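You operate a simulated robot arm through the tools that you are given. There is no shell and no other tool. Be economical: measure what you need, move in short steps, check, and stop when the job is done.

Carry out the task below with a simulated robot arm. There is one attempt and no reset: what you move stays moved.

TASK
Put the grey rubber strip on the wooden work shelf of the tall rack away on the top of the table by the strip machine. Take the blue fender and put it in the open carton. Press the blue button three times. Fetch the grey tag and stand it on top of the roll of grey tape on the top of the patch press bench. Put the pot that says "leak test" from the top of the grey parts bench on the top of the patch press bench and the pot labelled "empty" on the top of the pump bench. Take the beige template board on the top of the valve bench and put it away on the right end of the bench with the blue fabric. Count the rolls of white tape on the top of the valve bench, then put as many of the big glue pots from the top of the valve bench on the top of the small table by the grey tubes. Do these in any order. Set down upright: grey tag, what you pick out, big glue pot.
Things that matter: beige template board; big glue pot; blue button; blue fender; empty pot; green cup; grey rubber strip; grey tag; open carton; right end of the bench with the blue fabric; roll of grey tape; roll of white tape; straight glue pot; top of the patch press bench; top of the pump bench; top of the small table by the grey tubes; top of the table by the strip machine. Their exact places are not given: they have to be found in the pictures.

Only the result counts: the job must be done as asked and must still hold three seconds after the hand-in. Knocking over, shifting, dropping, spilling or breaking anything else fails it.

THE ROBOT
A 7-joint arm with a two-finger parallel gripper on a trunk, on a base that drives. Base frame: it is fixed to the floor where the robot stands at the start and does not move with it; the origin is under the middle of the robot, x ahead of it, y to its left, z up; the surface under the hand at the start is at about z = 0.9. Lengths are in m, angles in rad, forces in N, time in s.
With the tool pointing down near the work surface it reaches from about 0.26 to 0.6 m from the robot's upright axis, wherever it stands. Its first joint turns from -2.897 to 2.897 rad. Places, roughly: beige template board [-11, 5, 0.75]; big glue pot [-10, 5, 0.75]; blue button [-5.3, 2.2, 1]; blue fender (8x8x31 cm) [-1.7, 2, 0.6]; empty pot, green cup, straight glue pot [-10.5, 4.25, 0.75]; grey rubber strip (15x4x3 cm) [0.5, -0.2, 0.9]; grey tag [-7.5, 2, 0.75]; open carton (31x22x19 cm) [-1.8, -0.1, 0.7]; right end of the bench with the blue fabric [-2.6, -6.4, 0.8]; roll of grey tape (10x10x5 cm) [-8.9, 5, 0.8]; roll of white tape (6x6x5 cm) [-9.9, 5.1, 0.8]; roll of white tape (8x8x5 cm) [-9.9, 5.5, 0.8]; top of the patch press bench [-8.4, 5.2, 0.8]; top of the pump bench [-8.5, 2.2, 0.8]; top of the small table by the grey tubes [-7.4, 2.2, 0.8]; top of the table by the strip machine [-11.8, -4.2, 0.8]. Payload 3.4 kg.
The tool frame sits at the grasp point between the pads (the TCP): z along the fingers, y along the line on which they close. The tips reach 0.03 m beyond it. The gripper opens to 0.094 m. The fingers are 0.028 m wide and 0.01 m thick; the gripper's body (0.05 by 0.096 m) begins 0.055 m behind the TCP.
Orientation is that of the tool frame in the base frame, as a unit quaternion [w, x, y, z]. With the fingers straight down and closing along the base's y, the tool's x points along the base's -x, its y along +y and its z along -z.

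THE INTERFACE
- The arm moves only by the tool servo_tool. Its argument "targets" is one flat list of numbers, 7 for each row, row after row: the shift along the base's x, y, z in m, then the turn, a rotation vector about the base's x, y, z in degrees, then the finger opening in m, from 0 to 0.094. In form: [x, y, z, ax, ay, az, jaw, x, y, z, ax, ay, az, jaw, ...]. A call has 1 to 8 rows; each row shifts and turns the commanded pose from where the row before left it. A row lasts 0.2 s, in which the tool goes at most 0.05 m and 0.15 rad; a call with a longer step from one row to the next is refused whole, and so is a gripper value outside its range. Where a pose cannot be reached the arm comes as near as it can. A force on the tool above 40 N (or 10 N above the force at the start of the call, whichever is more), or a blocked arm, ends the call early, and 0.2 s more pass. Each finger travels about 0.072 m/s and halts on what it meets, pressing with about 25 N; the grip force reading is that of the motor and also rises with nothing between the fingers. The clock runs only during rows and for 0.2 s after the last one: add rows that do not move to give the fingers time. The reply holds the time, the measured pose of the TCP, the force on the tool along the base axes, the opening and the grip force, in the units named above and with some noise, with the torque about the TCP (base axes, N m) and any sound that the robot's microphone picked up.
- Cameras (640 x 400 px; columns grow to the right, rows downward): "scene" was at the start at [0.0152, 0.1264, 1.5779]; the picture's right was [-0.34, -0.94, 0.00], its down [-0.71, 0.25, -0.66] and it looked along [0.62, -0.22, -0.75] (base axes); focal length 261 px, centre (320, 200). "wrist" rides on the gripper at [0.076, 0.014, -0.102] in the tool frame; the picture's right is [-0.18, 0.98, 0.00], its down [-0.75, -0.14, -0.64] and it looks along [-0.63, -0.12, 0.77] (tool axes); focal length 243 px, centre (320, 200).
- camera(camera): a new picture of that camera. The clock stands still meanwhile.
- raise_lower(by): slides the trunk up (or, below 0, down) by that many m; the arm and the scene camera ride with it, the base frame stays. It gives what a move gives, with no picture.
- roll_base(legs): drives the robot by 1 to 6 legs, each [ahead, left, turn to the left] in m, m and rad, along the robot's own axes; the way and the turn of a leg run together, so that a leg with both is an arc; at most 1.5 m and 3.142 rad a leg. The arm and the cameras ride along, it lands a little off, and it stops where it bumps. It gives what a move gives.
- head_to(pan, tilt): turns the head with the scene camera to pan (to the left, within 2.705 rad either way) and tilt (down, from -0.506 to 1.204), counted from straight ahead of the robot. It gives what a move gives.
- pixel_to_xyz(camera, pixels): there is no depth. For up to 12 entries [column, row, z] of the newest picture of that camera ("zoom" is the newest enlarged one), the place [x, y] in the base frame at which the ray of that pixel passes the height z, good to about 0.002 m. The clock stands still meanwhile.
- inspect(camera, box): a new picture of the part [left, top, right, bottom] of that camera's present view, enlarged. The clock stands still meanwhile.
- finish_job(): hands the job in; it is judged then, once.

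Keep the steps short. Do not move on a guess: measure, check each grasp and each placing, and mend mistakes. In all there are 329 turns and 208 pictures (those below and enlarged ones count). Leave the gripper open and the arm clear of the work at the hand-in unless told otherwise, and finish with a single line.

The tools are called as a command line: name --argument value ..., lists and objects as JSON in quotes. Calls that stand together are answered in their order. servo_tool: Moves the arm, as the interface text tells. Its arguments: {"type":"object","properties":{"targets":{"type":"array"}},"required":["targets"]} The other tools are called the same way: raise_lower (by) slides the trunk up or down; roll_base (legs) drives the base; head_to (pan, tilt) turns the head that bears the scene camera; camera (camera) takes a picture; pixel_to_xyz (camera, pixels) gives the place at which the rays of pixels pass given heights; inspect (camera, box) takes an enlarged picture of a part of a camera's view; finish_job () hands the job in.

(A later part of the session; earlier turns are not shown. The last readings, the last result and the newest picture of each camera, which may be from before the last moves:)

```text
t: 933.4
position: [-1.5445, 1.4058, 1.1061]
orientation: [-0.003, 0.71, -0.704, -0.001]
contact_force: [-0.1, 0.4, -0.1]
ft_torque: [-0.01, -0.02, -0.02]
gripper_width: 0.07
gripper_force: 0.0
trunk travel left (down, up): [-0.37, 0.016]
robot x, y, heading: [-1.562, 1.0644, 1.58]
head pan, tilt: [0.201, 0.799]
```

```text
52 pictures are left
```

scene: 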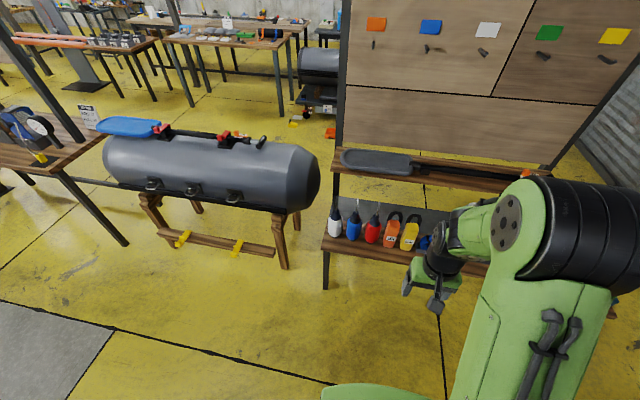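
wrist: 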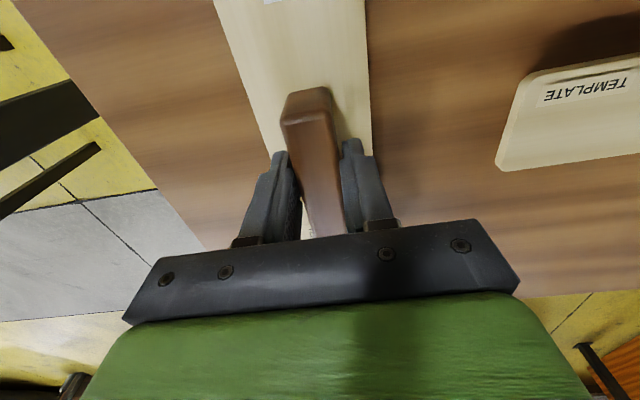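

inspect --camera "scene" --box '[310, 180, 470, 290]'

pixel_to_xyz --camera "scene" --pixels '[[353, 239, 0.45], [353, 239, 0.5], [353, 215, 0.7], [335, 234, 0.5], [372, 242, 0.5], [324, 238, 0.45], [325, 289, 0], [415, 260, 0.45]]'

```text
3.64 times, centred on (390, 235) of scene
```

zoom: 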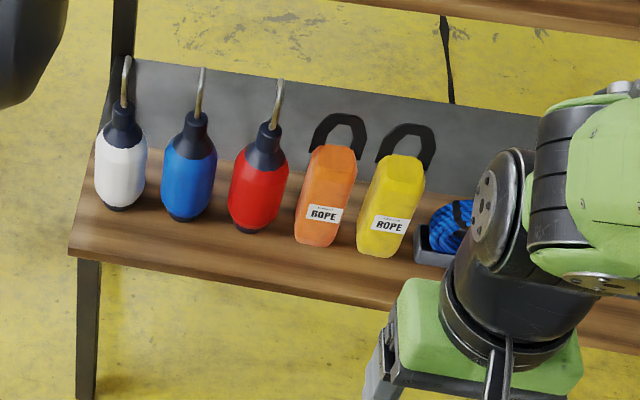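

```text
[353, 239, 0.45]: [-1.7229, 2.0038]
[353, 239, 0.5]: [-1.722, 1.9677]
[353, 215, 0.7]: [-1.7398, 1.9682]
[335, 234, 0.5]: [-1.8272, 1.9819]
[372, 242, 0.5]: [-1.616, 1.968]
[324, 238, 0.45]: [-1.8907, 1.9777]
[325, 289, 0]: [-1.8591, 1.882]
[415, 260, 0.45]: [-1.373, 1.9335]
```

The blue fender stands second from left, at about x -1.72, y 1.98, with a wire hook on top. I plan to hold it by the flat hook from above. I come closer and lower the trunk.

roll_base --legs '[[0.4, 0.16, 0]]'

raise_lower --by -0.12

camera --camera "scene"

camera --camera "wrist"

```text
t: 936.0
position: [-1.7016, 1.7904, 1.107]
orientation: [-0.003, 0.71, -0.704, 0.0]
contact_force: [-0.2, 0.0, -0.2]
ft_torque: [-0.03, 0.01, 0.0]
gripper_width: 0.0701
gripper_force: 0.1
trunk travel left (down, up): [-0.37, 0.016]
robot x, y, heading: [-1.7197, 1.4501, 1.576]
head pan, tilt: [0.201, 0.799]
```

```text
t: 937.5
position: [-1.7022, 1.7895, 0.9859]
orientation: [-0.005, 0.711, -0.703, -0.001]
contact_force: [0.2, -0.3, -0.5]
ft_torque: [-0.05, -0.01, -0.04]
gripper_width: 0.07
gripper_force: 0.1
trunk travel left (down, up): [-0.25, 0.136]
robot x, y, heading: [-1.7229, 1.4515, 1.571]
head pan, tilt: [0.201, 0.799]
```

```text
50 pictures are left
```

scene: 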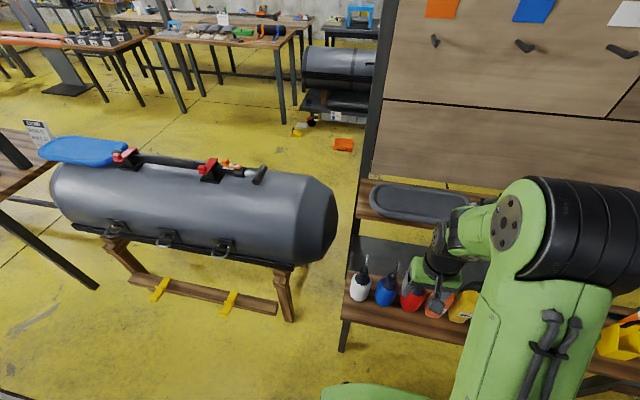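

```text
49 pictures are left
```

wrist: 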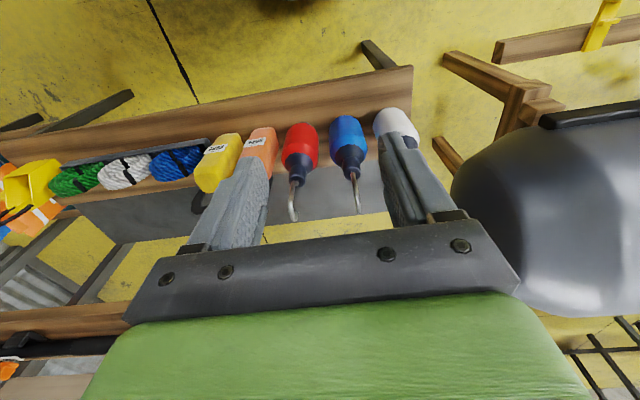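

inspect --camera "wrist" --box '[270, 100, 430, 230]'

pixel_to_xyz --camera "zoom" --pixels '[[330, 290, 0.66], [345, 300, 0.66], [358, 350, 0.72], [362, 360, 0.76], [362, 360, 0.72], [330, 100, 0.5]]'

inspect --camera "scene" --box '[330, 220, 470, 320]'

```text
3.08 times, centred on (350, 165) of wrist
```

zoom: 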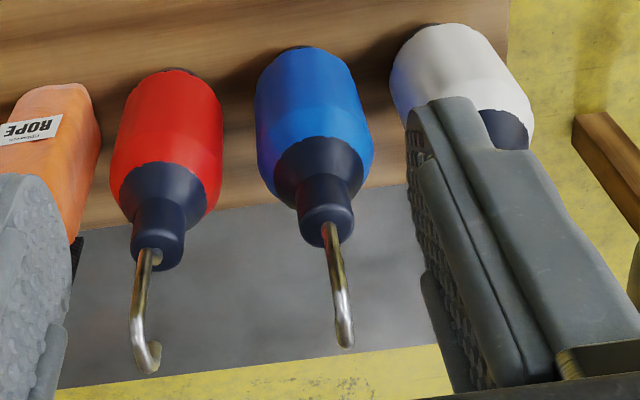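

```text
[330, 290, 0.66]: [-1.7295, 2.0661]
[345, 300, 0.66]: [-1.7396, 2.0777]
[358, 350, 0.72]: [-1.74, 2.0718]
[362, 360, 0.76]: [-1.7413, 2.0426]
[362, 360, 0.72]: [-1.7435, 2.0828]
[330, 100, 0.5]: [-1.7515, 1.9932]
```

```text
4.00 times, centred on (400, 270) of scene
```

zoom: 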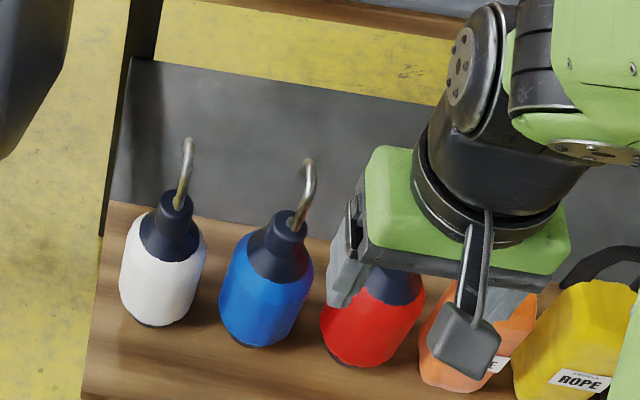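

pixel_to_xyz --camera "zoom" --pixels '[[288, 224, 0.62], [288, 224, 0.66], [288, 224, 0.7], [312, 165, 0.7], [312, 165, 0.74], [312, 165, 0.78], [262, 335, 0.45], [262, 335, 0.48]]'

pixel_to_xyz --camera "wrist" --pixels '[[352.5, 174, 0.62], [352.5, 174, 0.66], [352.5, 174, 0.7], [357.5, 209, 0.7], [357.5, 209, 0.74], [357.5, 209, 0.78]]'

```text
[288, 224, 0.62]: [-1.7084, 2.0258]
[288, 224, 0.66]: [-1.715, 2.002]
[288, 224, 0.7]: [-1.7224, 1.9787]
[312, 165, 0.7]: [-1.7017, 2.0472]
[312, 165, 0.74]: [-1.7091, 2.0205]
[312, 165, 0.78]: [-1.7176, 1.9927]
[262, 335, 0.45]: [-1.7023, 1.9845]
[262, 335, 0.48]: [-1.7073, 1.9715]
```

```text
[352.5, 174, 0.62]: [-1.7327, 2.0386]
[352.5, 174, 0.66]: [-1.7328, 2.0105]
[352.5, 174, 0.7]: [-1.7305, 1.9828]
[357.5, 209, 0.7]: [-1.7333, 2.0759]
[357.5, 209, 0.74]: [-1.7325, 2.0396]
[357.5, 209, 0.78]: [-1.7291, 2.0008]
```

pixel_to_xyz --camera "scene" --pixels '[[357, 215, 0.6], [357, 215, 0.7], [357, 215, 0.8], [357, 215, 0.9], [350, 262, 0.45]]'

servo_tool --targets '[-0.007, 0.045, 0, 0, 0, 0, 0.07, -0.007, 0.045, -0.01, 0, 0, 0, 0.07, -0.007, 0.045, -0.01, 0, 0, 0, 0.07, -0.007, 0.045, -0.01, 0, 0, 0, 0.07, 0, 0.02, -0.02, 0, 0, 0, 0.07, 0, 0, -0.04, 0, 0, 0, 0.07]'

camera --camera "scene"

camera --camera "wrist"

```text
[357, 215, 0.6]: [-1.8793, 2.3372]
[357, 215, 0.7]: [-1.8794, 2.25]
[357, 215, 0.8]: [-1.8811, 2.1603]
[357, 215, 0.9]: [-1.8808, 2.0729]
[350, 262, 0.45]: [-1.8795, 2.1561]
```

```text
t: 938.9
position: [-1.7311, 1.9894, 0.8961]
orientation: [-0.003, 0.71, -0.704, 0.0]
contact_force: [0.2, 0.3, 0.2]
ft_torque: [-0.01, 0.0, -0.01]
gripper_width: 0.0697
gripper_force: 0.1
trunk travel left (down, up): [-0.25, 0.136]
robot x, y, heading: [-1.7192, 1.445, 1.575]
head pan, tilt: [0.201, 0.799]
```

```text
46 pictures are left
```

scene: 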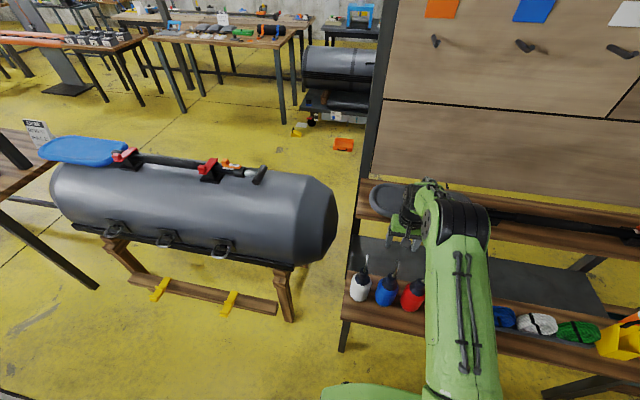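

```text
45 pictures are left
```

wrist: 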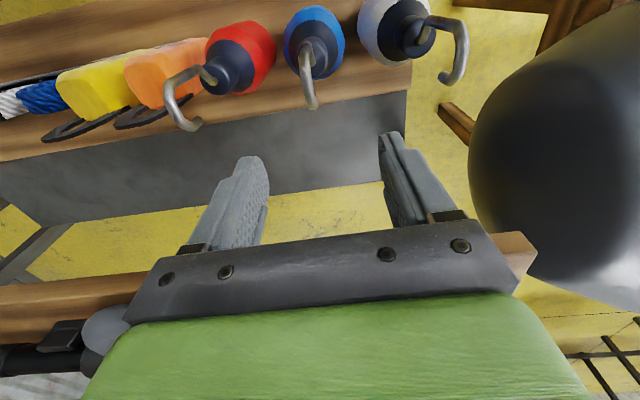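

pixel_to_xyz --camera "wrist" --pixels '[[307, 48, 0.69], [311, 100, 0.78], [311, 100, 0.76], [301, 58, 0.72], [306, 80, 0.75], [306, 80, 0.72]]'

inspect --camera "wrist" --box '[260, 0, 360, 120]'

```text
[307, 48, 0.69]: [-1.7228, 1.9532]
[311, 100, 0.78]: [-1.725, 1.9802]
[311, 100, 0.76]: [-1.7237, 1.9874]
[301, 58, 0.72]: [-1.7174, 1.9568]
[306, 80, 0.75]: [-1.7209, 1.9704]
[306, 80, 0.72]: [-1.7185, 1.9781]
```

```text
3.33 times, centred on (310, 60) of wrist
```

zoom: 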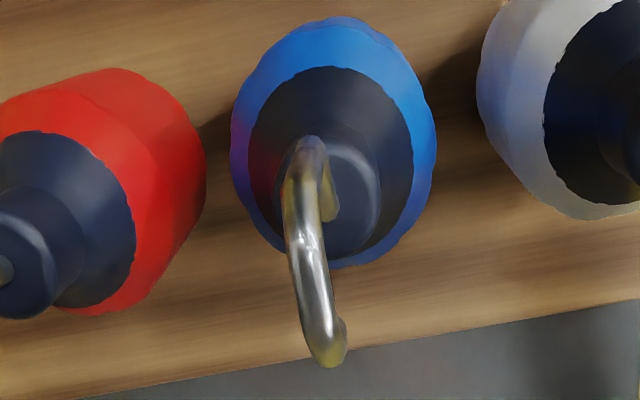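

Hook: x≈-1.725, y 1.93..1.985, top ≈0.78. I line up and lower to z≈0.745.

servo_tool --targets '[0.005, -0.027, -0.03, 0, 0, 0, 0.07, 0, 0, -0.05, 0, 0, 0, 0.07, 0, 0, -0.04, 0, 0, 0, 0.07, 0, 0, -0.03, 0, 0, 0, 0.07]'

camera --camera "wrist"

```text
t: 939.8
position: [-1.7275, 1.9672, 0.7698]
orientation: [-0.007, 0.711, -0.703, -0.004]
contact_force: [0.4, -1.0, 11.5]
ft_torque: [-0.14, -0.02, 0.0]
gripper_width: 0.0699
gripper_force: 0.2
trunk travel left (down, up): [-0.25, 0.136]
robot x, y, heading: [-1.7226, 1.4485, 1.578]
head pan, tilt: [0.201, 0.799]
stopped in row 4: the force on the tool passed its limit at 53 N (the readings are from after the stop); the commanded pose is now the measured one
```

```text
43 pictures are left
```

wrist: 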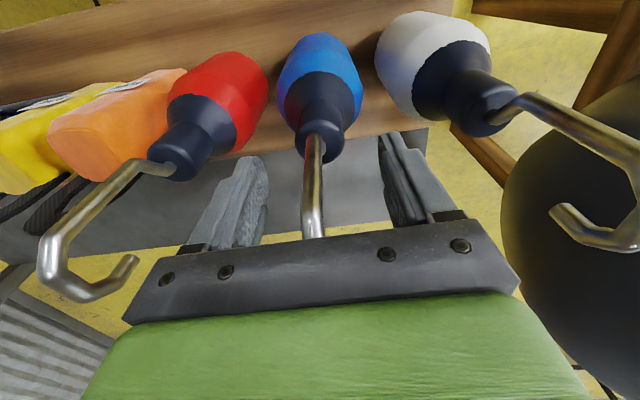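

The hook top (≈0.82) met the palm; the wire lies between the pads. I back off 4 mm and close on it.

servo_tool --targets '[0, 0, 0.004, 0, 0, 0, 0.07, 0, 0, 0, 0, 0, 0, 0.0, 0, 0, 0, 0, 0, 0, 0.0, 0, 0, 0, 0, 0, 0, 0.0, 0, 0, 0, 0, 0, 0, 0.0, 0, 0, 0, 0, 0, 0, 0.0]'

camera --camera "wrist"

```text
t: 941.2
position: [-1.7275, 1.9676, 0.7728]
orientation: [-0.007, 0.71, -0.704, -0.003]
contact_force: [-1.1, -0.6, 0.1]
ft_torque: [-0.06, 0.2, -0.03]
gripper_width: 0.008
gripper_force: 24.4
trunk travel left (down, up): [-0.25, 0.136]
robot x, y, heading: [-1.7179, 1.4484, 1.571]
head pan, tilt: [0.201, 0.799]
```

```text
42 pictures are left
```

wrist: 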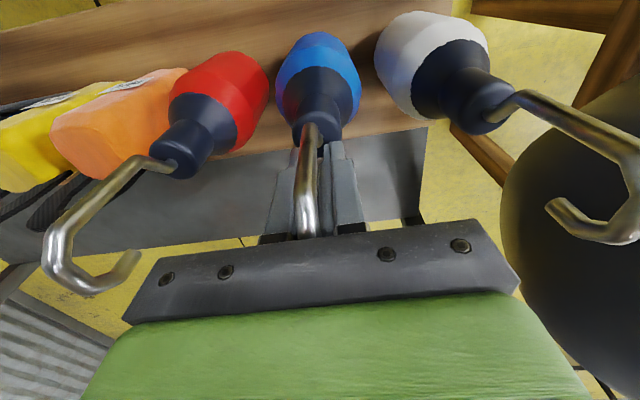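

Grip 8 mm on the wire. Lift a little and check it comes along.

servo_tool --targets '[0, 0, 0.02, 0, 0, 0, 0.0, 0, 0, 0.03, 0, 0, 0, 0.0, 0, 0, 0.04, 0, 0, 0, 0.0, 0, 0, 0, 0, 0, 0, 0.0]'

camera --camera "wrist"

```text
t: 942.2
position: [-1.7295, 1.9684, 0.8612]
orientation: [-0.006, 0.711, -0.703, -0.004]
contact_force: [0.2, -0.3, -3.0]
ft_torque: [0.03, -0.01, 0.0]
gripper_width: 0.0075
gripper_force: 24.8
trunk travel left (down, up): [-0.25, 0.136]
robot x, y, heading: [-1.7202, 1.4491, 1.579]
head pan, tilt: [0.201, 0.799]
```

```text
41 pictures are left
```

wrist: 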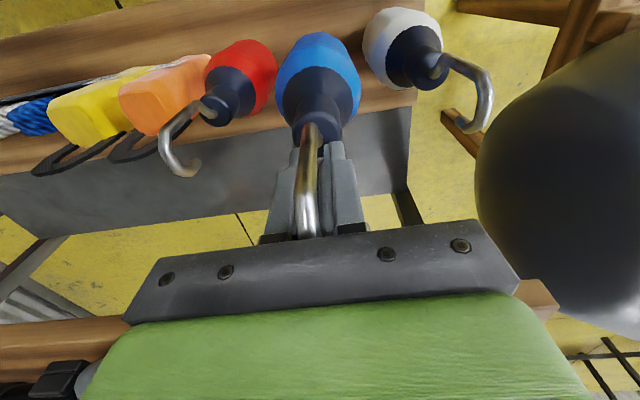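

The fender hangs upright. Lift more, pull it back toward me, back off, and raise the trunk.

servo_tool --targets '[0, 0, 0.04, 0, 0, 0, 0.0, 0, 0, 0.04, 0, 0, 0, 0.0, 0, -0.03, 0.03, 0, 0, 0, 0.0, 0, -0.04, 0.02, 0, 0, 0, 0.0, 0, -0.045, 0, 0, 0, 0, 0.0, 0, -0.045, 0, 0, 0, 0, 0.0]'

roll_base --legs '[[-0.35, 0, 0]]'

raise_lower --by 0.13

servo_tool --targets '[0, 0, 0.04, 0, 0, 0, 0.0, 0, 0, 0.04, 0, 0, 0, 0.0, 0, 0, 0.04, 0, 0, 0, 0.0, 0, 0, 0.03, 0, 0, 0, 0.0]'

camera --camera "wrist"

```text
t: 943.6
position: [-1.7304, 1.8041, 0.9887]
orientation: [-0.007, 0.711, -0.703, -0.003]
contact_force: [-0.4, -0.5, -2.0]
ft_torque: [0.01, 0.02, -0.04]
gripper_width: 0.0079
gripper_force: 25.0
trunk travel left (down, up): [-0.25, 0.136]
robot x, y, heading: [-1.7158, 1.4479, 1.578]
head pan, tilt: [0.201, 0.799]
```

```text
t: 945.9
position: [-1.7306, 1.4571, 0.9894]
orientation: [-0.006, 0.713, -0.701, -0.003]
contact_force: [0.2, -0.4, -2.2]
ft_torque: [0.0, 0.04, 0.0]
gripper_width: 0.0077
gripper_force: 25.0
trunk travel left (down, up): [-0.25, 0.136]
robot x, y, heading: [-1.7203, 1.1033, 1.581]
head pan, tilt: [0.201, 0.799]
```

```text
t: 947.5
position: [-1.7312, 1.4572, 1.12]
orientation: [-0.007, 0.714, -0.701, -0.003]
contact_force: [-0.5, 0.4, -1.6]
ft_torque: [0.02, -0.01, -0.03]
gripper_width: 0.0078
gripper_force: 24.8
trunk travel left (down, up): [-0.38, 0.006]
robot x, y, heading: [-1.7176, 1.0997, 1.583]
head pan, tilt: [0.201, 0.799]
```

```text
t: 948.5
position: [-1.729, 1.4569, 1.2707]
orientation: [-0.006, 0.713, -0.701, -0.003]
contact_force: [0.6, -0.7, -1.9]
ft_torque: [0.06, -0.02, 0.02]
gripper_width: 0.0076
gripper_force: 24.6
trunk travel left (down, up): [-0.38, 0.006]
robot x, y, heading: [-1.7187, 1.0993, 1.585]
head pan, tilt: [0.201, 0.799]
```

```text
40 pictures are left
```

wrist: 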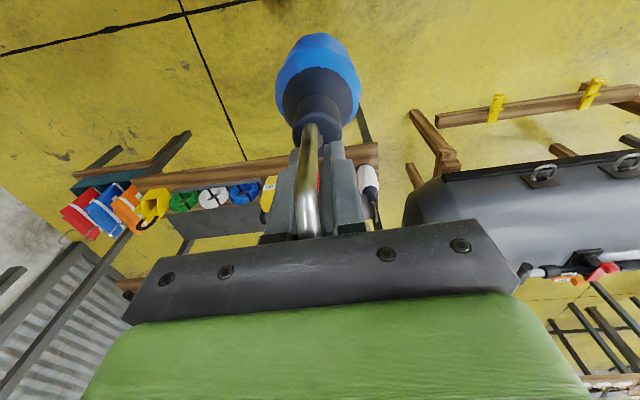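

roll_base --legs '[[0, -0.75, 0], [0, 0, 1.56], [0, 0.6, 0], [0, 0.55, 0]]'

head_to --pan 0.15 --tilt 0.7

camera --camera "scene"

```text
t: 962.1
position: [-1.3223, -0.0518, 1.27]
orientation: [-0.003, 1.0, 0.003, -0.008]
contact_force: [0.2, 0.7, -2.9]
ft_torque: [0.02, 0.0, 0.01]
gripper_width: 0.0074
gripper_force: 24.9
trunk travel left (down, up): [-0.38, 0.006]
robot x, y, heading: [-0.9617, -0.0453, 3.142]
head pan, tilt: [0.201, 0.799]
```

```text
t: 962.8
position: [-1.3209, -0.0521, 1.2695]
orientation: [-0.002, 1.0, 0.003, -0.008]
contact_force: [0.8, 0.1, -3.1]
ft_torque: [0.01, -0.02, 0.01]
gripper_width: 0.0074
gripper_force: 24.7
trunk travel left (down, up): [-0.38, 0.006]
robot x, y, heading: [-0.964, -0.0457, 3.139]
head pan, tilt: [0.15, 0.7]
```

```text
39 pictures are left
```

scene: 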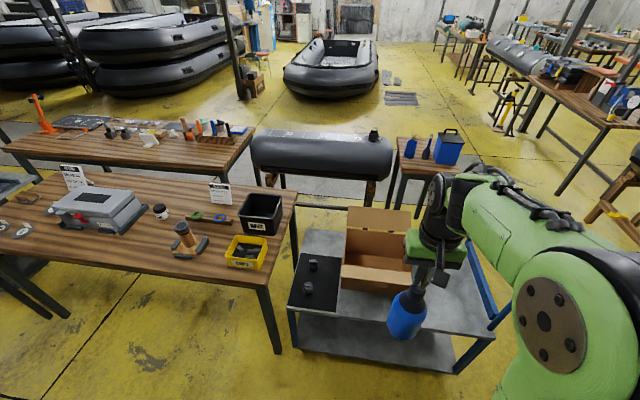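

inspect --camera "scene" --box '[320, 190, 460, 320]'

pixel_to_xyz --camera "scene" --pixels '[[342, 266, 0.79], [412, 272, 0.79], [347, 229, 0.79], [409, 232, 0.79], [341, 287, 0.6], [292, 307, 0.6], [290, 345, 0.0]]'

```text
3.08 times, centred on (390, 255) of scene
```

zoom: 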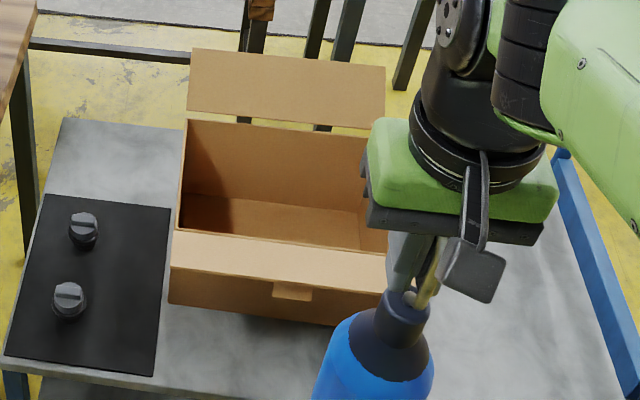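

```text
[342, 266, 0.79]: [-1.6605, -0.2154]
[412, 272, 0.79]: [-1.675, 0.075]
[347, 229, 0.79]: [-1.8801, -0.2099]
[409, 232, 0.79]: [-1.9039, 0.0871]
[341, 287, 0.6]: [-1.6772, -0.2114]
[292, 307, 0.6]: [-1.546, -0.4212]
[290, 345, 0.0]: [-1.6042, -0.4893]
```

Carton opening: x -1.89..-1.67, y -0.215..0.08. I drive 0.26 m closer and carry the fender over its middle.

roll_base --legs '[[0.26, 0, 0]]'

servo_tool --targets '[-0.04, -0.003, 0, 0, 0, 0, 0.0, -0.04, -0.003, 0, 0, 0, 0, 0.0, -0.04, -0.003, 0, 0, 0, 0, 0.0, -0.04, -0.003, 0, 0, 0, 0, 0.0, -0.035, -0.003, 0, 0, 0, 0, 0.0]'

camera --camera "scene"

camera --camera "wrist"

```text
t: 964.6
position: [-1.5736, -0.0541, 1.2693]
orientation: [-0.002, 1.0, 0.005, -0.008]
contact_force: [0.2, 0.2, -2.8]
ft_torque: [-0.01, 0.06, 0.02]
gripper_width: 0.0077
gripper_force: 25.0
trunk travel left (down, up): [-0.38, 0.006]
robot x, y, heading: [-1.2183, -0.0458, -3.138]
head pan, tilt: [0.15, 0.7]
```

```text
t: 965.9
position: [-1.7687, -0.0687, 1.2672]
orientation: [-0.003, 1.0, 0.004, -0.004]
contact_force: [-0.6, -0.3, -2.8]
ft_torque: [-0.01, 0.01, 0.03]
gripper_width: 0.0078
gripper_force: 24.4
trunk travel left (down, up): [-0.38, 0.006]
robot x, y, heading: [-1.2113, -0.0462, -3.139]
head pan, tilt: [0.15, 0.7]
```

```text
37 pictures are left
```

scene: 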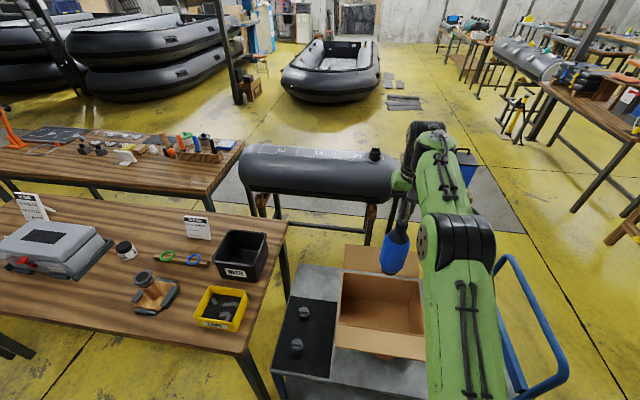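

```text
36 pictures are left
```

wrist: 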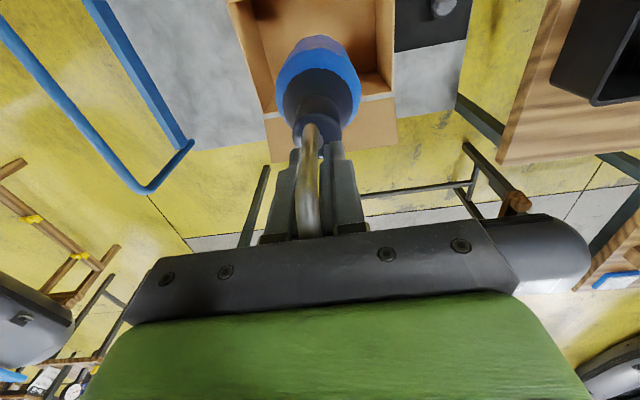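

pixel_to_xyz --camera "wrist" --pixels '[[318, 128, 1.22], [317, 70, 1.05], [316, 45, 0.96], [247, 60, 0.79], [385, 95, 0.79], [265, 105, 0.79]]'

```text
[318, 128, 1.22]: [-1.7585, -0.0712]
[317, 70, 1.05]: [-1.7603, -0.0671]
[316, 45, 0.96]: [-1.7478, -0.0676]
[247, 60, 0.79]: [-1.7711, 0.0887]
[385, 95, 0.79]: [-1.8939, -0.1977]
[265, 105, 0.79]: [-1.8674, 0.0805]
```

Fender axis at (-1.757,-0.067). I shift -0.02 in x and lower it into the carton.

servo_tool --targets '[-0.022, 0.003, -0.04, 0, 0, 0, 0.0, 0, 0, -0.05, 0, 0, 0, 0.0, 0, 0, -0.05, 0, 0, 0, 0.0, 0, 0, -0.05, 0, 0, 0, 0.0, 0, 0, -0.05, 0, 0, 0, 0.0, 0, 0, -0.04, 0, 0, 0, 0.0]'

servo_tool --targets '[0, 0, -0.015, 0, 0, 0, 0.0, 0, 0, -0.015, 0, 0, 0, 0.0, 0, 0, -0.015, 0, 0, 0, 0.0, 0, 0, -0.01, 0, 0, 0, 0.0, 0, 0, -0.01, 0, 0, 0, 0.0, 0, 0, -0.01, 0, 0, 0, 0.0]'

camera --camera "scene"

```text
t: 967.2
position: [-1.7893, -0.0681, 0.987]
orientation: [-0.003, 1.0, 0.004, -0.007]
contact_force: [-0.4, 0.1, -2.5]
ft_torque: [-0.04, -0.02, 0.01]
gripper_width: 0.0077
gripper_force: 25.1
trunk travel left (down, up): [-0.38, 0.006]
robot x, y, heading: [-1.2138, -0.0472, -3.142]
head pan, tilt: [0.15, 0.7]
```

```text
t: 968.6
position: [-1.7892, -0.0663, 0.9152]
orientation: [-0.003, 1.0, 0.004, -0.007]
contact_force: [-0.8, 0.3, -3.0]
ft_torque: [-0.06, 0.02, -0.02]
gripper_width: 0.0077
gripper_force: 25.6
trunk travel left (down, up): [-0.38, 0.006]
robot x, y, heading: [-1.2144, -0.0482, -3.137]
head pan, tilt: [0.15, 0.7]
```

```text
35 pictures are left
```

scene: 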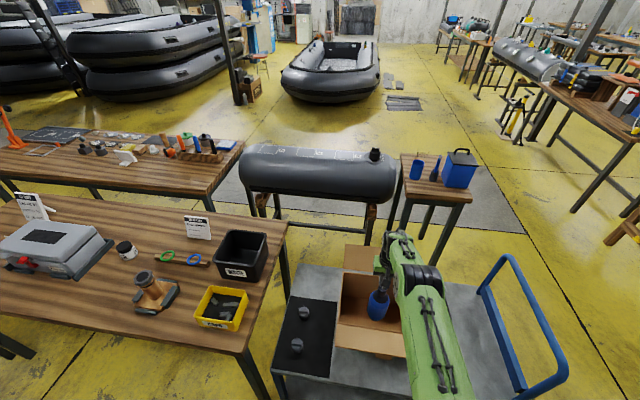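

servo_tool --targets '[0, 0, -0.012, 0, 0, 0, 0.0, 0, 0, -0.012, 0, 0, 0, 0.0, 0, 0, -0.01, 0, 0, 0, 0.0, 0, 0, -0.008, 0, 0, 0, 0.0, 0, 0, -0.008, 0, 0, 0, 0.0]'

```text
t: 969.9
position: [-1.7887, -0.0661, 0.8661]
orientation: [-0.002, 1.0, 0.004, -0.006]
contact_force: [0.2, 0.1, -2.7]
ft_torque: [0.01, 0.01, 0.01]
gripper_width: 0.0076
gripper_force: 24.9
trunk travel left (down, up): [-0.38, 0.006]
robot x, y, heading: [-1.2159, -0.0458, -3.142]
head pan, tilt: [0.15, 0.7]
```

servo_tool --targets '[0, 0, -0.008, 0, 0, 0, 0.0, 0, 0, -0.008, 0, 0, 0, 0.0, 0, 0, -0.008, 0, 0, 0, 0.0, 0, 0, -0.008, 0, 0, 0, 0.0, 0, 0, -0.008, 0, 0, 0, 0.0]'

inspect --camera "scene" --box '[320, 220, 460, 370]'

```text
t: 970.6
position: [-1.7875, -0.0649, 0.8571]
orientation: [-0.001, 1.0, 0.006, -0.014]
contact_force: [4.0, -0.1, 18.3]
ft_torque: [0.01, -1.72, 0.01]
gripper_width: 0.008
gripper_force: 24.6
out of reach, approached as far as the arm can: row 1, 2
trunk travel left (down, up): [-0.38, 0.006]
robot x, y, heading: [-1.2173, -0.0463, -3.135]
head pan, tilt: [0.15, 0.7]
stopped in row 3: the force on the tool passed its limit at 51 N (the readings are from after the stop); the commanded pose is now the measured one
```

```text
2.67 times, centred on (390, 295) of scene
```

zoom: 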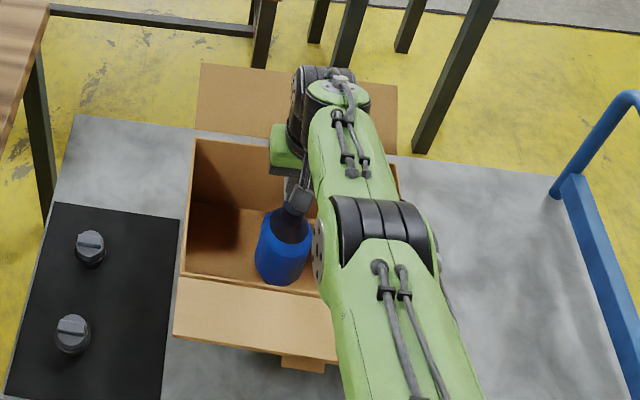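

Fender is on the carton floor. Open and lift straight.

servo_tool --targets '[0, 0, 0.002, 0, 0, 0, 0.03, 0, 0, 0, 0, 0, 0, 0.06, 0, 0, 0, 0, 0, 0, 0.06, 0, 0, 0.04, 0, 0, 0, 0.06, 0, 0, 0.05, 0, 0, 0, 0.06, 0, 0, 0.05, 0, 0, 0, 0.06, 0, 0, 0.05, 0, 0, 0, 0.06, 0, 0, 0.05, 0, 0, 0, 0.06]'

servo_tool --targets '[0.04, 0, 0.01, 0, 0, 0, 0.06, 0.04, 0, 0.01, 0, 0, 0, 0.06, 0.04, 0, 0, 0, 0, 0, 0.06, 0.04, 0, 0, 0, 0, 0, 0.06, 0.04, 0, 0, 0, 0, 0, 0.06]'

inspect --camera "scene" --box '[310, 220, 470, 370]'

```text
t: 972.4
position: [-1.7881, -0.0652, 1.0972]
orientation: [-0.002, 1.0, 0.006, -0.013]
contact_force: [-0.6, 0.3, 0.3]
ft_torque: [0.02, 0.0, -0.02]
gripper_width: 0.06
gripper_force: 0.0
trunk travel left (down, up): [-0.38, 0.006]
robot x, y, heading: [-1.2149, -0.045, -3.139]
head pan, tilt: [0.15, 0.7]
```

```text
t: 973.6
position: [-1.5855, -0.0658, 1.1175]
orientation: [-0.002, 1.0, 0.006, -0.014]
contact_force: [0.1, -0.2, -0.2]
ft_torque: [0.0, 0.03, -0.01]
gripper_width: 0.0599
gripper_force: 0.1
trunk travel left (down, up): [-0.38, 0.006]
robot x, y, heading: [-1.2132, -0.044, -3.135]
head pan, tilt: [0.15, 0.7]
```

```text
2.67 times, centred on (390, 295) of scene
```

zoom: 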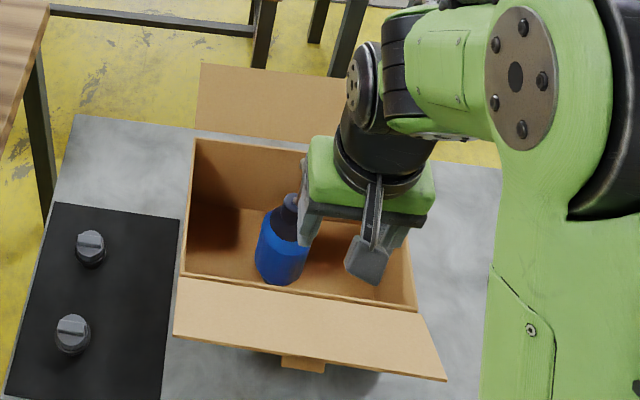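

Fender stands in the carton. Last: the blue button. I drive back west.

roll_base --legs '[[-0.3, 0, 0], [0, -0.7, 0], [0, -0.6, 0], [1.5, 0, 0]]'

```text
t: 988.8
position: [-2.7369, 1.2423, 1.117]
orientation: [-0.002, 1.0, -0.001, -0.013]
contact_force: [0.1, 0.0, -0.2]
ft_torque: [0.01, 0.01, -0.01]
gripper_width: 0.0602
gripper_force: 0.0
trunk travel left (down, up): [-0.38, 0.006]
robot x, y, heading: [-2.3616, 1.2606, 3.136]
head pan, tilt: [0.15, 0.7]
```

roll_base --legs '[[1.5, 0, 0], [1.48, 0, 0], [0, 0, -1.56]]'

head_to --pan 0.1 --tilt 0.7

camera --camera "scene"

```text
t: 1006.7
position: [-5.3463, 1.7187, 1.1165]
orientation: [-0.01, 0.722, -0.691, -0.008]
contact_force: [0.5, -0.1, -0.1]
ft_torque: [-0.02, 0.01, 0.03]
gripper_width: 0.0601
gripper_force: 0.0
trunk travel left (down, up): [-0.38, 0.006]
robot x, y, heading: [-5.3112, 1.3497, 1.602]
head pan, tilt: [0.15, 0.7]
```

```text
t: 1007.3
position: [-5.3469, 1.7185, 1.1169]
orientation: [-0.01, 0.722, -0.692, -0.008]
contact_force: [-0.7, -0.4, 0.0]
ft_torque: [0.0, 0.0, 0.0]
gripper_width: 0.0599
gripper_force: 0.0
trunk travel left (down, up): [-0.38, 0.006]
robot x, y, heading: [-5.313, 1.3469, 1.614]
head pan, tilt: [0.099, 0.7]
```

```text
32 pictures are left
```

scene: 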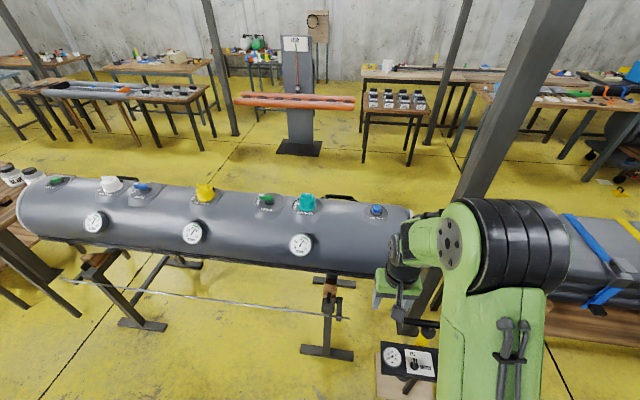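

inspect --camera "scene" --box '[280, 180, 480, 400]'

pixel_to_xyz --camera "scene" --pixels '[[377, 209, 0.98], [377, 209, 1.0], [377, 209, 1.02], [395, 392, 0], [340, 358, 0], [305, 350, 0], [380, 345, 0.5], [440, 378, 0.5]]'

```text
1.82 times, centred on (380, 290) of scene
```

zoom: 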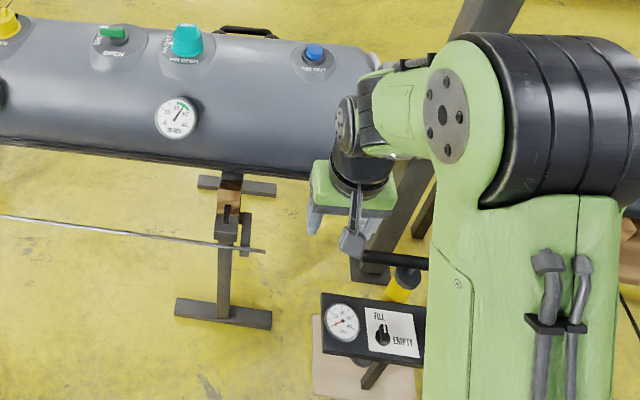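

```text
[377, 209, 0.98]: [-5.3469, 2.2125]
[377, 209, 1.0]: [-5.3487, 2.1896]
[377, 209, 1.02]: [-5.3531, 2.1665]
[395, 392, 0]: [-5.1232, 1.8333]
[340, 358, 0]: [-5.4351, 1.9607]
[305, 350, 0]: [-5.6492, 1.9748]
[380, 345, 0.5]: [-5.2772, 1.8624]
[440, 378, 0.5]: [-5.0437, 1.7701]
```

I go around the foot pump: robot to about (-5.63,1.65), and close the gripper.

roll_base --legs '[[0, 0.31, -0.04], [0.3, 0, 0]]'

servo_tool --targets '[0.03, 0.03, 0.03, 0, 0, 0, 0.0, 0.03, 0.03, 0.02, 0, 0, 0, 0.0, 0.035, 0.03, 0, 0, 0, 0, 0.0, 0.035, 0.03, 0, 0, 0, 0, 0.0]'

camera --camera "wrist"

camera --camera "scene"

```text
t: 1011.1
position: [-5.628, 2.0292, 1.1166]
orientation: [0.01, -0.705, 0.709, 0.008]
contact_force: [1.5, 0.2, -0.2]
ft_torque: [-0.02, 0.0, 0.01]
gripper_width: 0.0602
gripper_force: 0.0
trunk travel left (down, up): [-0.38, 0.006]
robot x, y, heading: [-5.61, 1.6557, 1.557]
head pan, tilt: [0.099, 0.7]
```

```text
refused: row 1 steps farther than a row can; nothing moved
```

```text
30 pictures are left
```

wrist: 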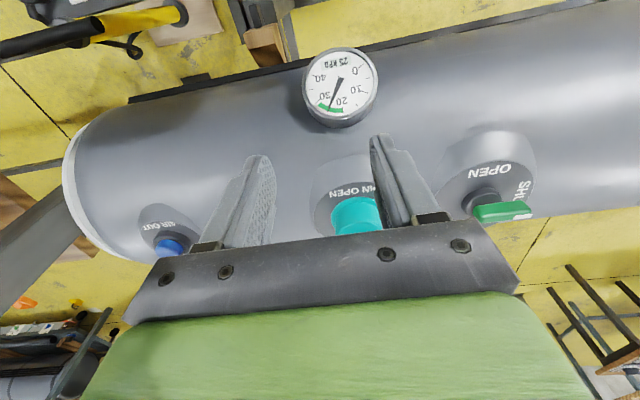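

```text
29 pictures are left
```

scene: 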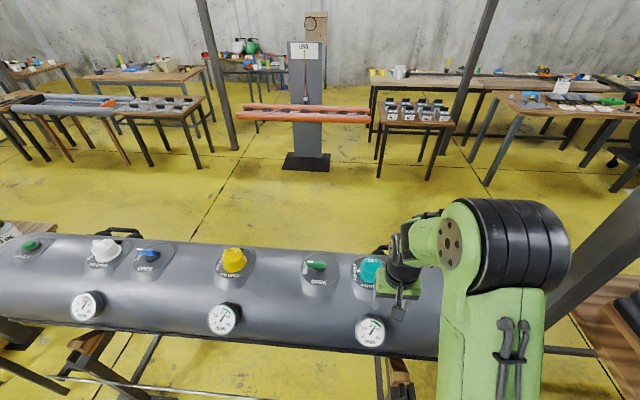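

pixel_to_xyz --camera "wrist" --pixels '[[170, 245, 0.98], [170, 245, 1.0], [170, 245, 1.02], [170, 245, 1.04]]'

servo_tool --targets '[0, 0, 0.04, 0, 0, 0, 0.0, 0.02, 0.01, 0.03, 0, 0, 0, 0.0, 0.04, 0.02, 0, 0, 0, 0, 0.0, 0.04, 0.02, 0, 0, 0, 0, 0.0, 0.04, 0.02, 0, 0, 0, 0, 0.0, 0.04, 0.02, 0, 0, 0, 0, 0.0, 0.04, 0.02, 0, 0, 0, 0, 0.0]'

camera --camera "wrist"

```text
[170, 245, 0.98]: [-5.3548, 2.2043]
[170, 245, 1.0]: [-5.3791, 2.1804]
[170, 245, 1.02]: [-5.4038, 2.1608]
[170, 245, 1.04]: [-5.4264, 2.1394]
```

```text
t: 1012.7
position: [-5.4037, 2.138, 1.1882]
orientation: [0.01, -0.706, 0.708, 0.008]
contact_force: [0.8, 0.7, 0.3]
ft_torque: [-0.01, -0.03, -0.01]
gripper_width: 0.0
gripper_force: 25.0
trunk travel left (down, up): [-0.38, 0.006]
robot x, y, heading: [-5.6176, 1.6545, 1.557]
head pan, tilt: [0.099, 0.7]
```

```text
28 pictures are left
```

wrist: 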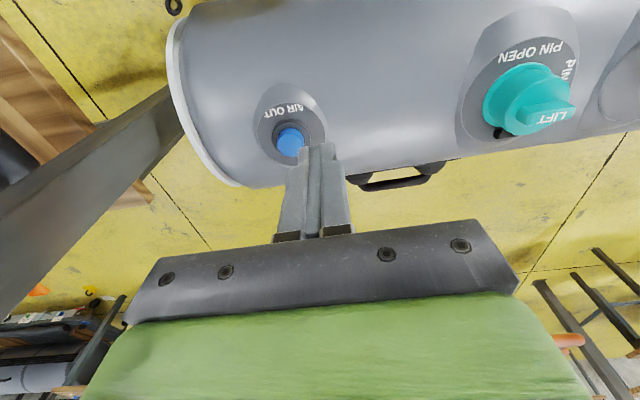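

pixel_to_xyz --camera "wrist" --pixels '[[289, 141, 0.96], [289, 141, 0.98], [289, 141, 1.0], [277, 135, 0.98], [301, 135, 0.98]]'

inspect --camera "wrist" --box '[240, 80, 360, 180]'

```text
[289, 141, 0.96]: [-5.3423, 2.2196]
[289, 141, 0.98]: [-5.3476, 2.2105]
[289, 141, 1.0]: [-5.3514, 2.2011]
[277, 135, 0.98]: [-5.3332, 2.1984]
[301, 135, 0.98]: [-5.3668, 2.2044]
```

```text
4.00 times, centred on (300, 130) of wrist
```

zoom: 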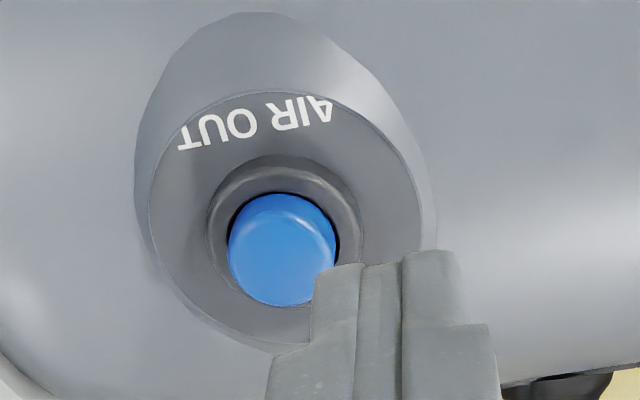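

Button top ≈(-5.346,2.217,0.973). I go above it and down to just over it.

servo_tool --targets '[0.029, 0.04, 0, 0, 0, 0, 0.0, 0.029, 0.039, 0, 0, 0, 0, 0.0, 0, 0, -0.05, 0, 0, 0, 0.0, 0, 0, -0.05, 0, 0, 0, 0.0, 0, 0, -0.05, 0, 0, 0, 0.0, 0, 0, -0.02, 0, 0, 0, 0.0]'

camera --camera "wrist"

inspect --camera "scene" --box '[360, 200, 500, 320]'

```text
t: 1014.1
position: [-5.3695, 2.1926, 1.0193]
orientation: [0.011, -0.704, 0.71, 0.008]
contact_force: [-0.7, 0.0, 1.9]
ft_torque: [-0.01, -0.01, 0.02]
gripper_width: 0.0
gripper_force: 25.3
out of reach, approached as far as the arm can: row 2
trunk travel left (down, up): [-0.38, 0.006]
robot x, y, heading: [-5.6111, 1.6593, 1.556]
head pan, tilt: [0.099, 0.7]
```

```text
26 pictures are left
```

wrist: 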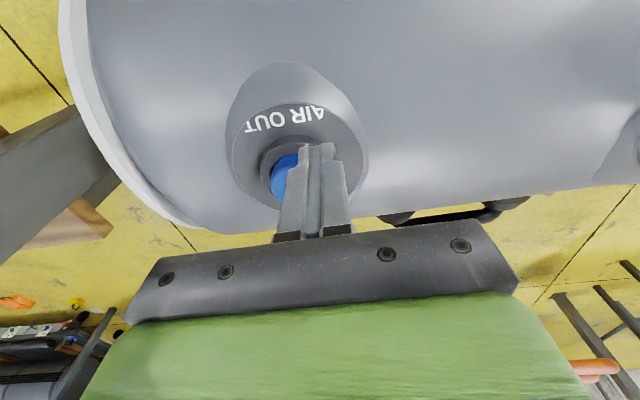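

```text
3.33 times, centred on (430, 260) of scene
```

zoom: 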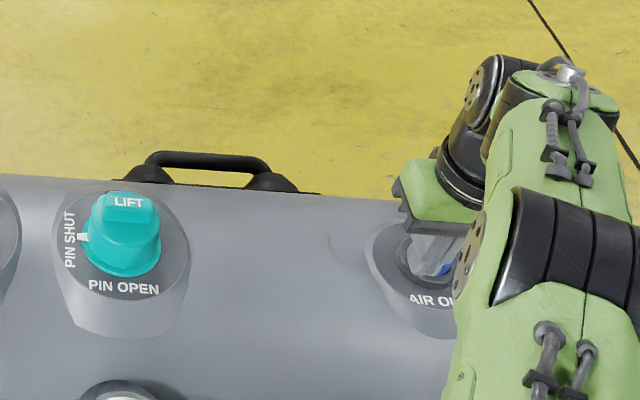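

Out of reach by 2 cm. I raise, move the base slightly right and ahead, and re-aim.

servo_tool --targets '[0, 0, 0.05, 0, 0, 0, 0.0, 0, -0.02, 0.03, 0, 0, 0, 0.0]'

roll_base --legs '[[0.02, -0.06, 0]]'

camera --camera "wrist"

```text
t: 1014.7
position: [-5.3696, 2.1711, 1.097]
orientation: [0.012, -0.705, 0.709, 0.008]
contact_force: [0.1, -0.8, 0.0]
ft_torque: [0.03, 0.0, 0.01]
gripper_width: 0.0
gripper_force: 24.8
trunk travel left (down, up): [-0.38, 0.006]
robot x, y, heading: [-5.6081, 1.6549, 1.558]
head pan, tilt: [0.099, 0.7]
```

```text
t: 1015.8
position: [-5.3148, 2.1894, 1.0935]
orientation: [0.009, -0.707, 0.708, 0.008]
contact_force: [0.3, 0.0, -0.6]
ft_torque: [0.01, 0.03, 0.01]
gripper_width: 0.0
gripper_force: 24.7
trunk travel left (down, up): [-0.38, 0.006]
robot x, y, heading: [-5.5566, 1.6687, 1.561]
head pan, tilt: [0.099, 0.7]
stopped in leg 1: the robot was blocked; the commanded pose is now the measured one
```

```text
24 pictures are left
```

wrist: 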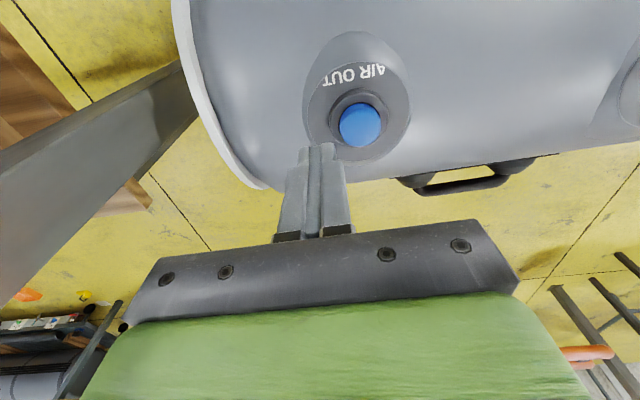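

The base bumped lightly and stopped. I aim from here, and check the pump beside me.

pixel_to_xyz --camera "wrist" --pixels '[[360, 127, 0.973], [360, 127, 0.98], [340, 127, 0.973], [380, 127, 0.973]]'

head_to --pan -0.3 --tilt 1.1

camera --camera "scene"

```text
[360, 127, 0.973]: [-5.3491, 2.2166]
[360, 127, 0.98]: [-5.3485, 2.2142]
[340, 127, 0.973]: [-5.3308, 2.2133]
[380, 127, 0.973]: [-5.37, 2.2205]
```

```text
t: 1016.7
position: [-5.3165, 2.1909, 1.0944]
orientation: [0.011, -0.706, 0.708, 0.009]
contact_force: [-0.3, 0.6, 1.0]
ft_torque: [0.02, -0.01, -0.03]
gripper_width: 0.0
gripper_force: 24.9
trunk travel left (down, up): [-0.38, 0.006]
robot x, y, heading: [-5.5584, 1.674, 1.563]
head pan, tilt: [-0.3, 1.1]
```

```text
23 pictures are left
```

scene: 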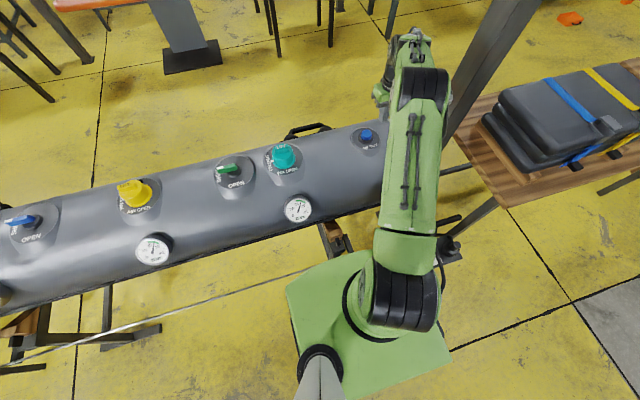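

Nothing appears displaced. I aim at (-5.349,2.217) and lower to just above the button.

servo_tool --targets '[-0.032, 0.026, 0, 0, 0, 0, 0.0, 0, 0, -0.04, 0, 0, 0, 0.0, 0, 0, -0.035, 0, 0, 0, 0.0]'

inspect --camera "wrist" --box '[240, 80, 400, 200]'

```text
t: 1017.5
position: [-5.3485, 2.2147, 1.0192]
orientation: [0.011, -0.707, 0.707, 0.009]
contact_force: [1.6, 0.1, 2.6]
ft_torque: [0.01, -0.01, -0.03]
gripper_width: 0.0
gripper_force: 25.7
trunk travel left (down, up): [-0.38, 0.006]
robot x, y, heading: [-5.5576, 1.671, 1.563]
head pan, tilt: [-0.3, 1.1]
```

```text
3.33 times, centred on (320, 140) of wrist
```

zoom: 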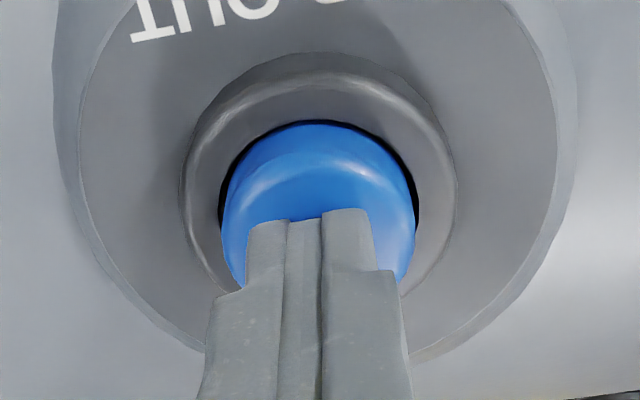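

Centred. I lift 15 mm to be clear, then press once in small steps and watch force and sound.

servo_tool --targets '[0, 0, 0.015, 0, 0, 0, 0.0, 0, 0, 0, 0, 0, 0, 0.0]'

servo_tool --targets '[0, 0, -0.012, 0, 0, 0, 0.0, 0, 0, -0.005, 0, 0, 0, 0.0, 0, 0, -0.003, 0, 0, 0, 0.0]'

```text
t: 1018.1
position: [-5.3495, 2.2144, 1.0342]
orientation: [0.009, -0.707, 0.707, 0.008]
contact_force: [0.3, 0.8, 0.3]
ft_torque: [0.0, 0.03, 0.01]
gripper_width: 0.0001
gripper_force: 25.2
trunk travel left (down, up): [-0.38, 0.006]
robot x, y, heading: [-5.5531, 1.6712, 1.565]
head pan, tilt: [-0.3, 1.1]
```

```text
t: 1018.9
position: [-5.348, 2.215, 1.0157]
orientation: [0.011, -0.707, 0.707, 0.008]
contact_force: [-0.5, 1.7, 3.5]
ft_torque: [0.06, 0.02, -0.04]
gripper_width: 0.0001
gripper_force: 25.2
trunk travel left (down, up): [-0.38, 0.006]
robot x, y, heading: [-5.5596, 1.6732, 1.566]
head pan, tilt: [-0.3, 1.1]
heard: click
```

Click heard: press 1. Release fully, then press again the same way.

servo_tool --targets '[0, 0, 0.02, 0, 0, 0, 0.0, 0, 0, 0, 0, 0, 0, 0.0]'

servo_tool --targets '[0, 0, -0.012, 0, 0, 0, 0.0, 0, 0, -0.005, 0, 0, 0, 0.0, 0, 0, -0.003, 0, 0, 0, 0.0]'

servo_tool --targets '[0, 0, 0.02, 0, 0, 0, 0.0, 0, 0, 0, 0, 0, 0, 0.0]'

```text
t: 1019.5
position: [-5.3485, 2.2157, 1.0349]
orientation: [-0.009, 0.707, -0.707, -0.009]
contact_force: [0.3, -0.4, 0.8]
ft_torque: [0.04, 0.0, -0.04]
gripper_width: 0.0
gripper_force: 24.6
trunk travel left (down, up): [-0.38, 0.006]
robot x, y, heading: [-5.5551, 1.6729, 1.559]
head pan, tilt: [-0.3, 1.1]
```

```text
t: 1020.3
position: [-5.3487, 2.2159, 1.0165]
orientation: [-0.011, 0.708, -0.707, -0.008]
contact_force: [-1.1, 1.8, 4.6]
ft_torque: [0.0, 0.05, -0.02]
gripper_width: 0.0001
gripper_force: 25.6
trunk travel left (down, up): [-0.38, 0.006]
robot x, y, heading: [-5.5576, 1.6713, 1.568]
head pan, tilt: [-0.3, 1.1]
heard: click
```

```text
t: 1020.9
position: [-5.3487, 2.2156, 1.0337]
orientation: [-0.009, 0.707, -0.707, -0.008]
contact_force: [-0.6, -0.3, 0.9]
ft_torque: [0.02, -0.01, 0.03]
gripper_width: 0.0001
gripper_force: 25.1
trunk travel left (down, up): [-0.38, 0.006]
robot x, y, heading: [-5.5556, 1.6696, 1.565]
head pan, tilt: [-0.3, 1.1]
```

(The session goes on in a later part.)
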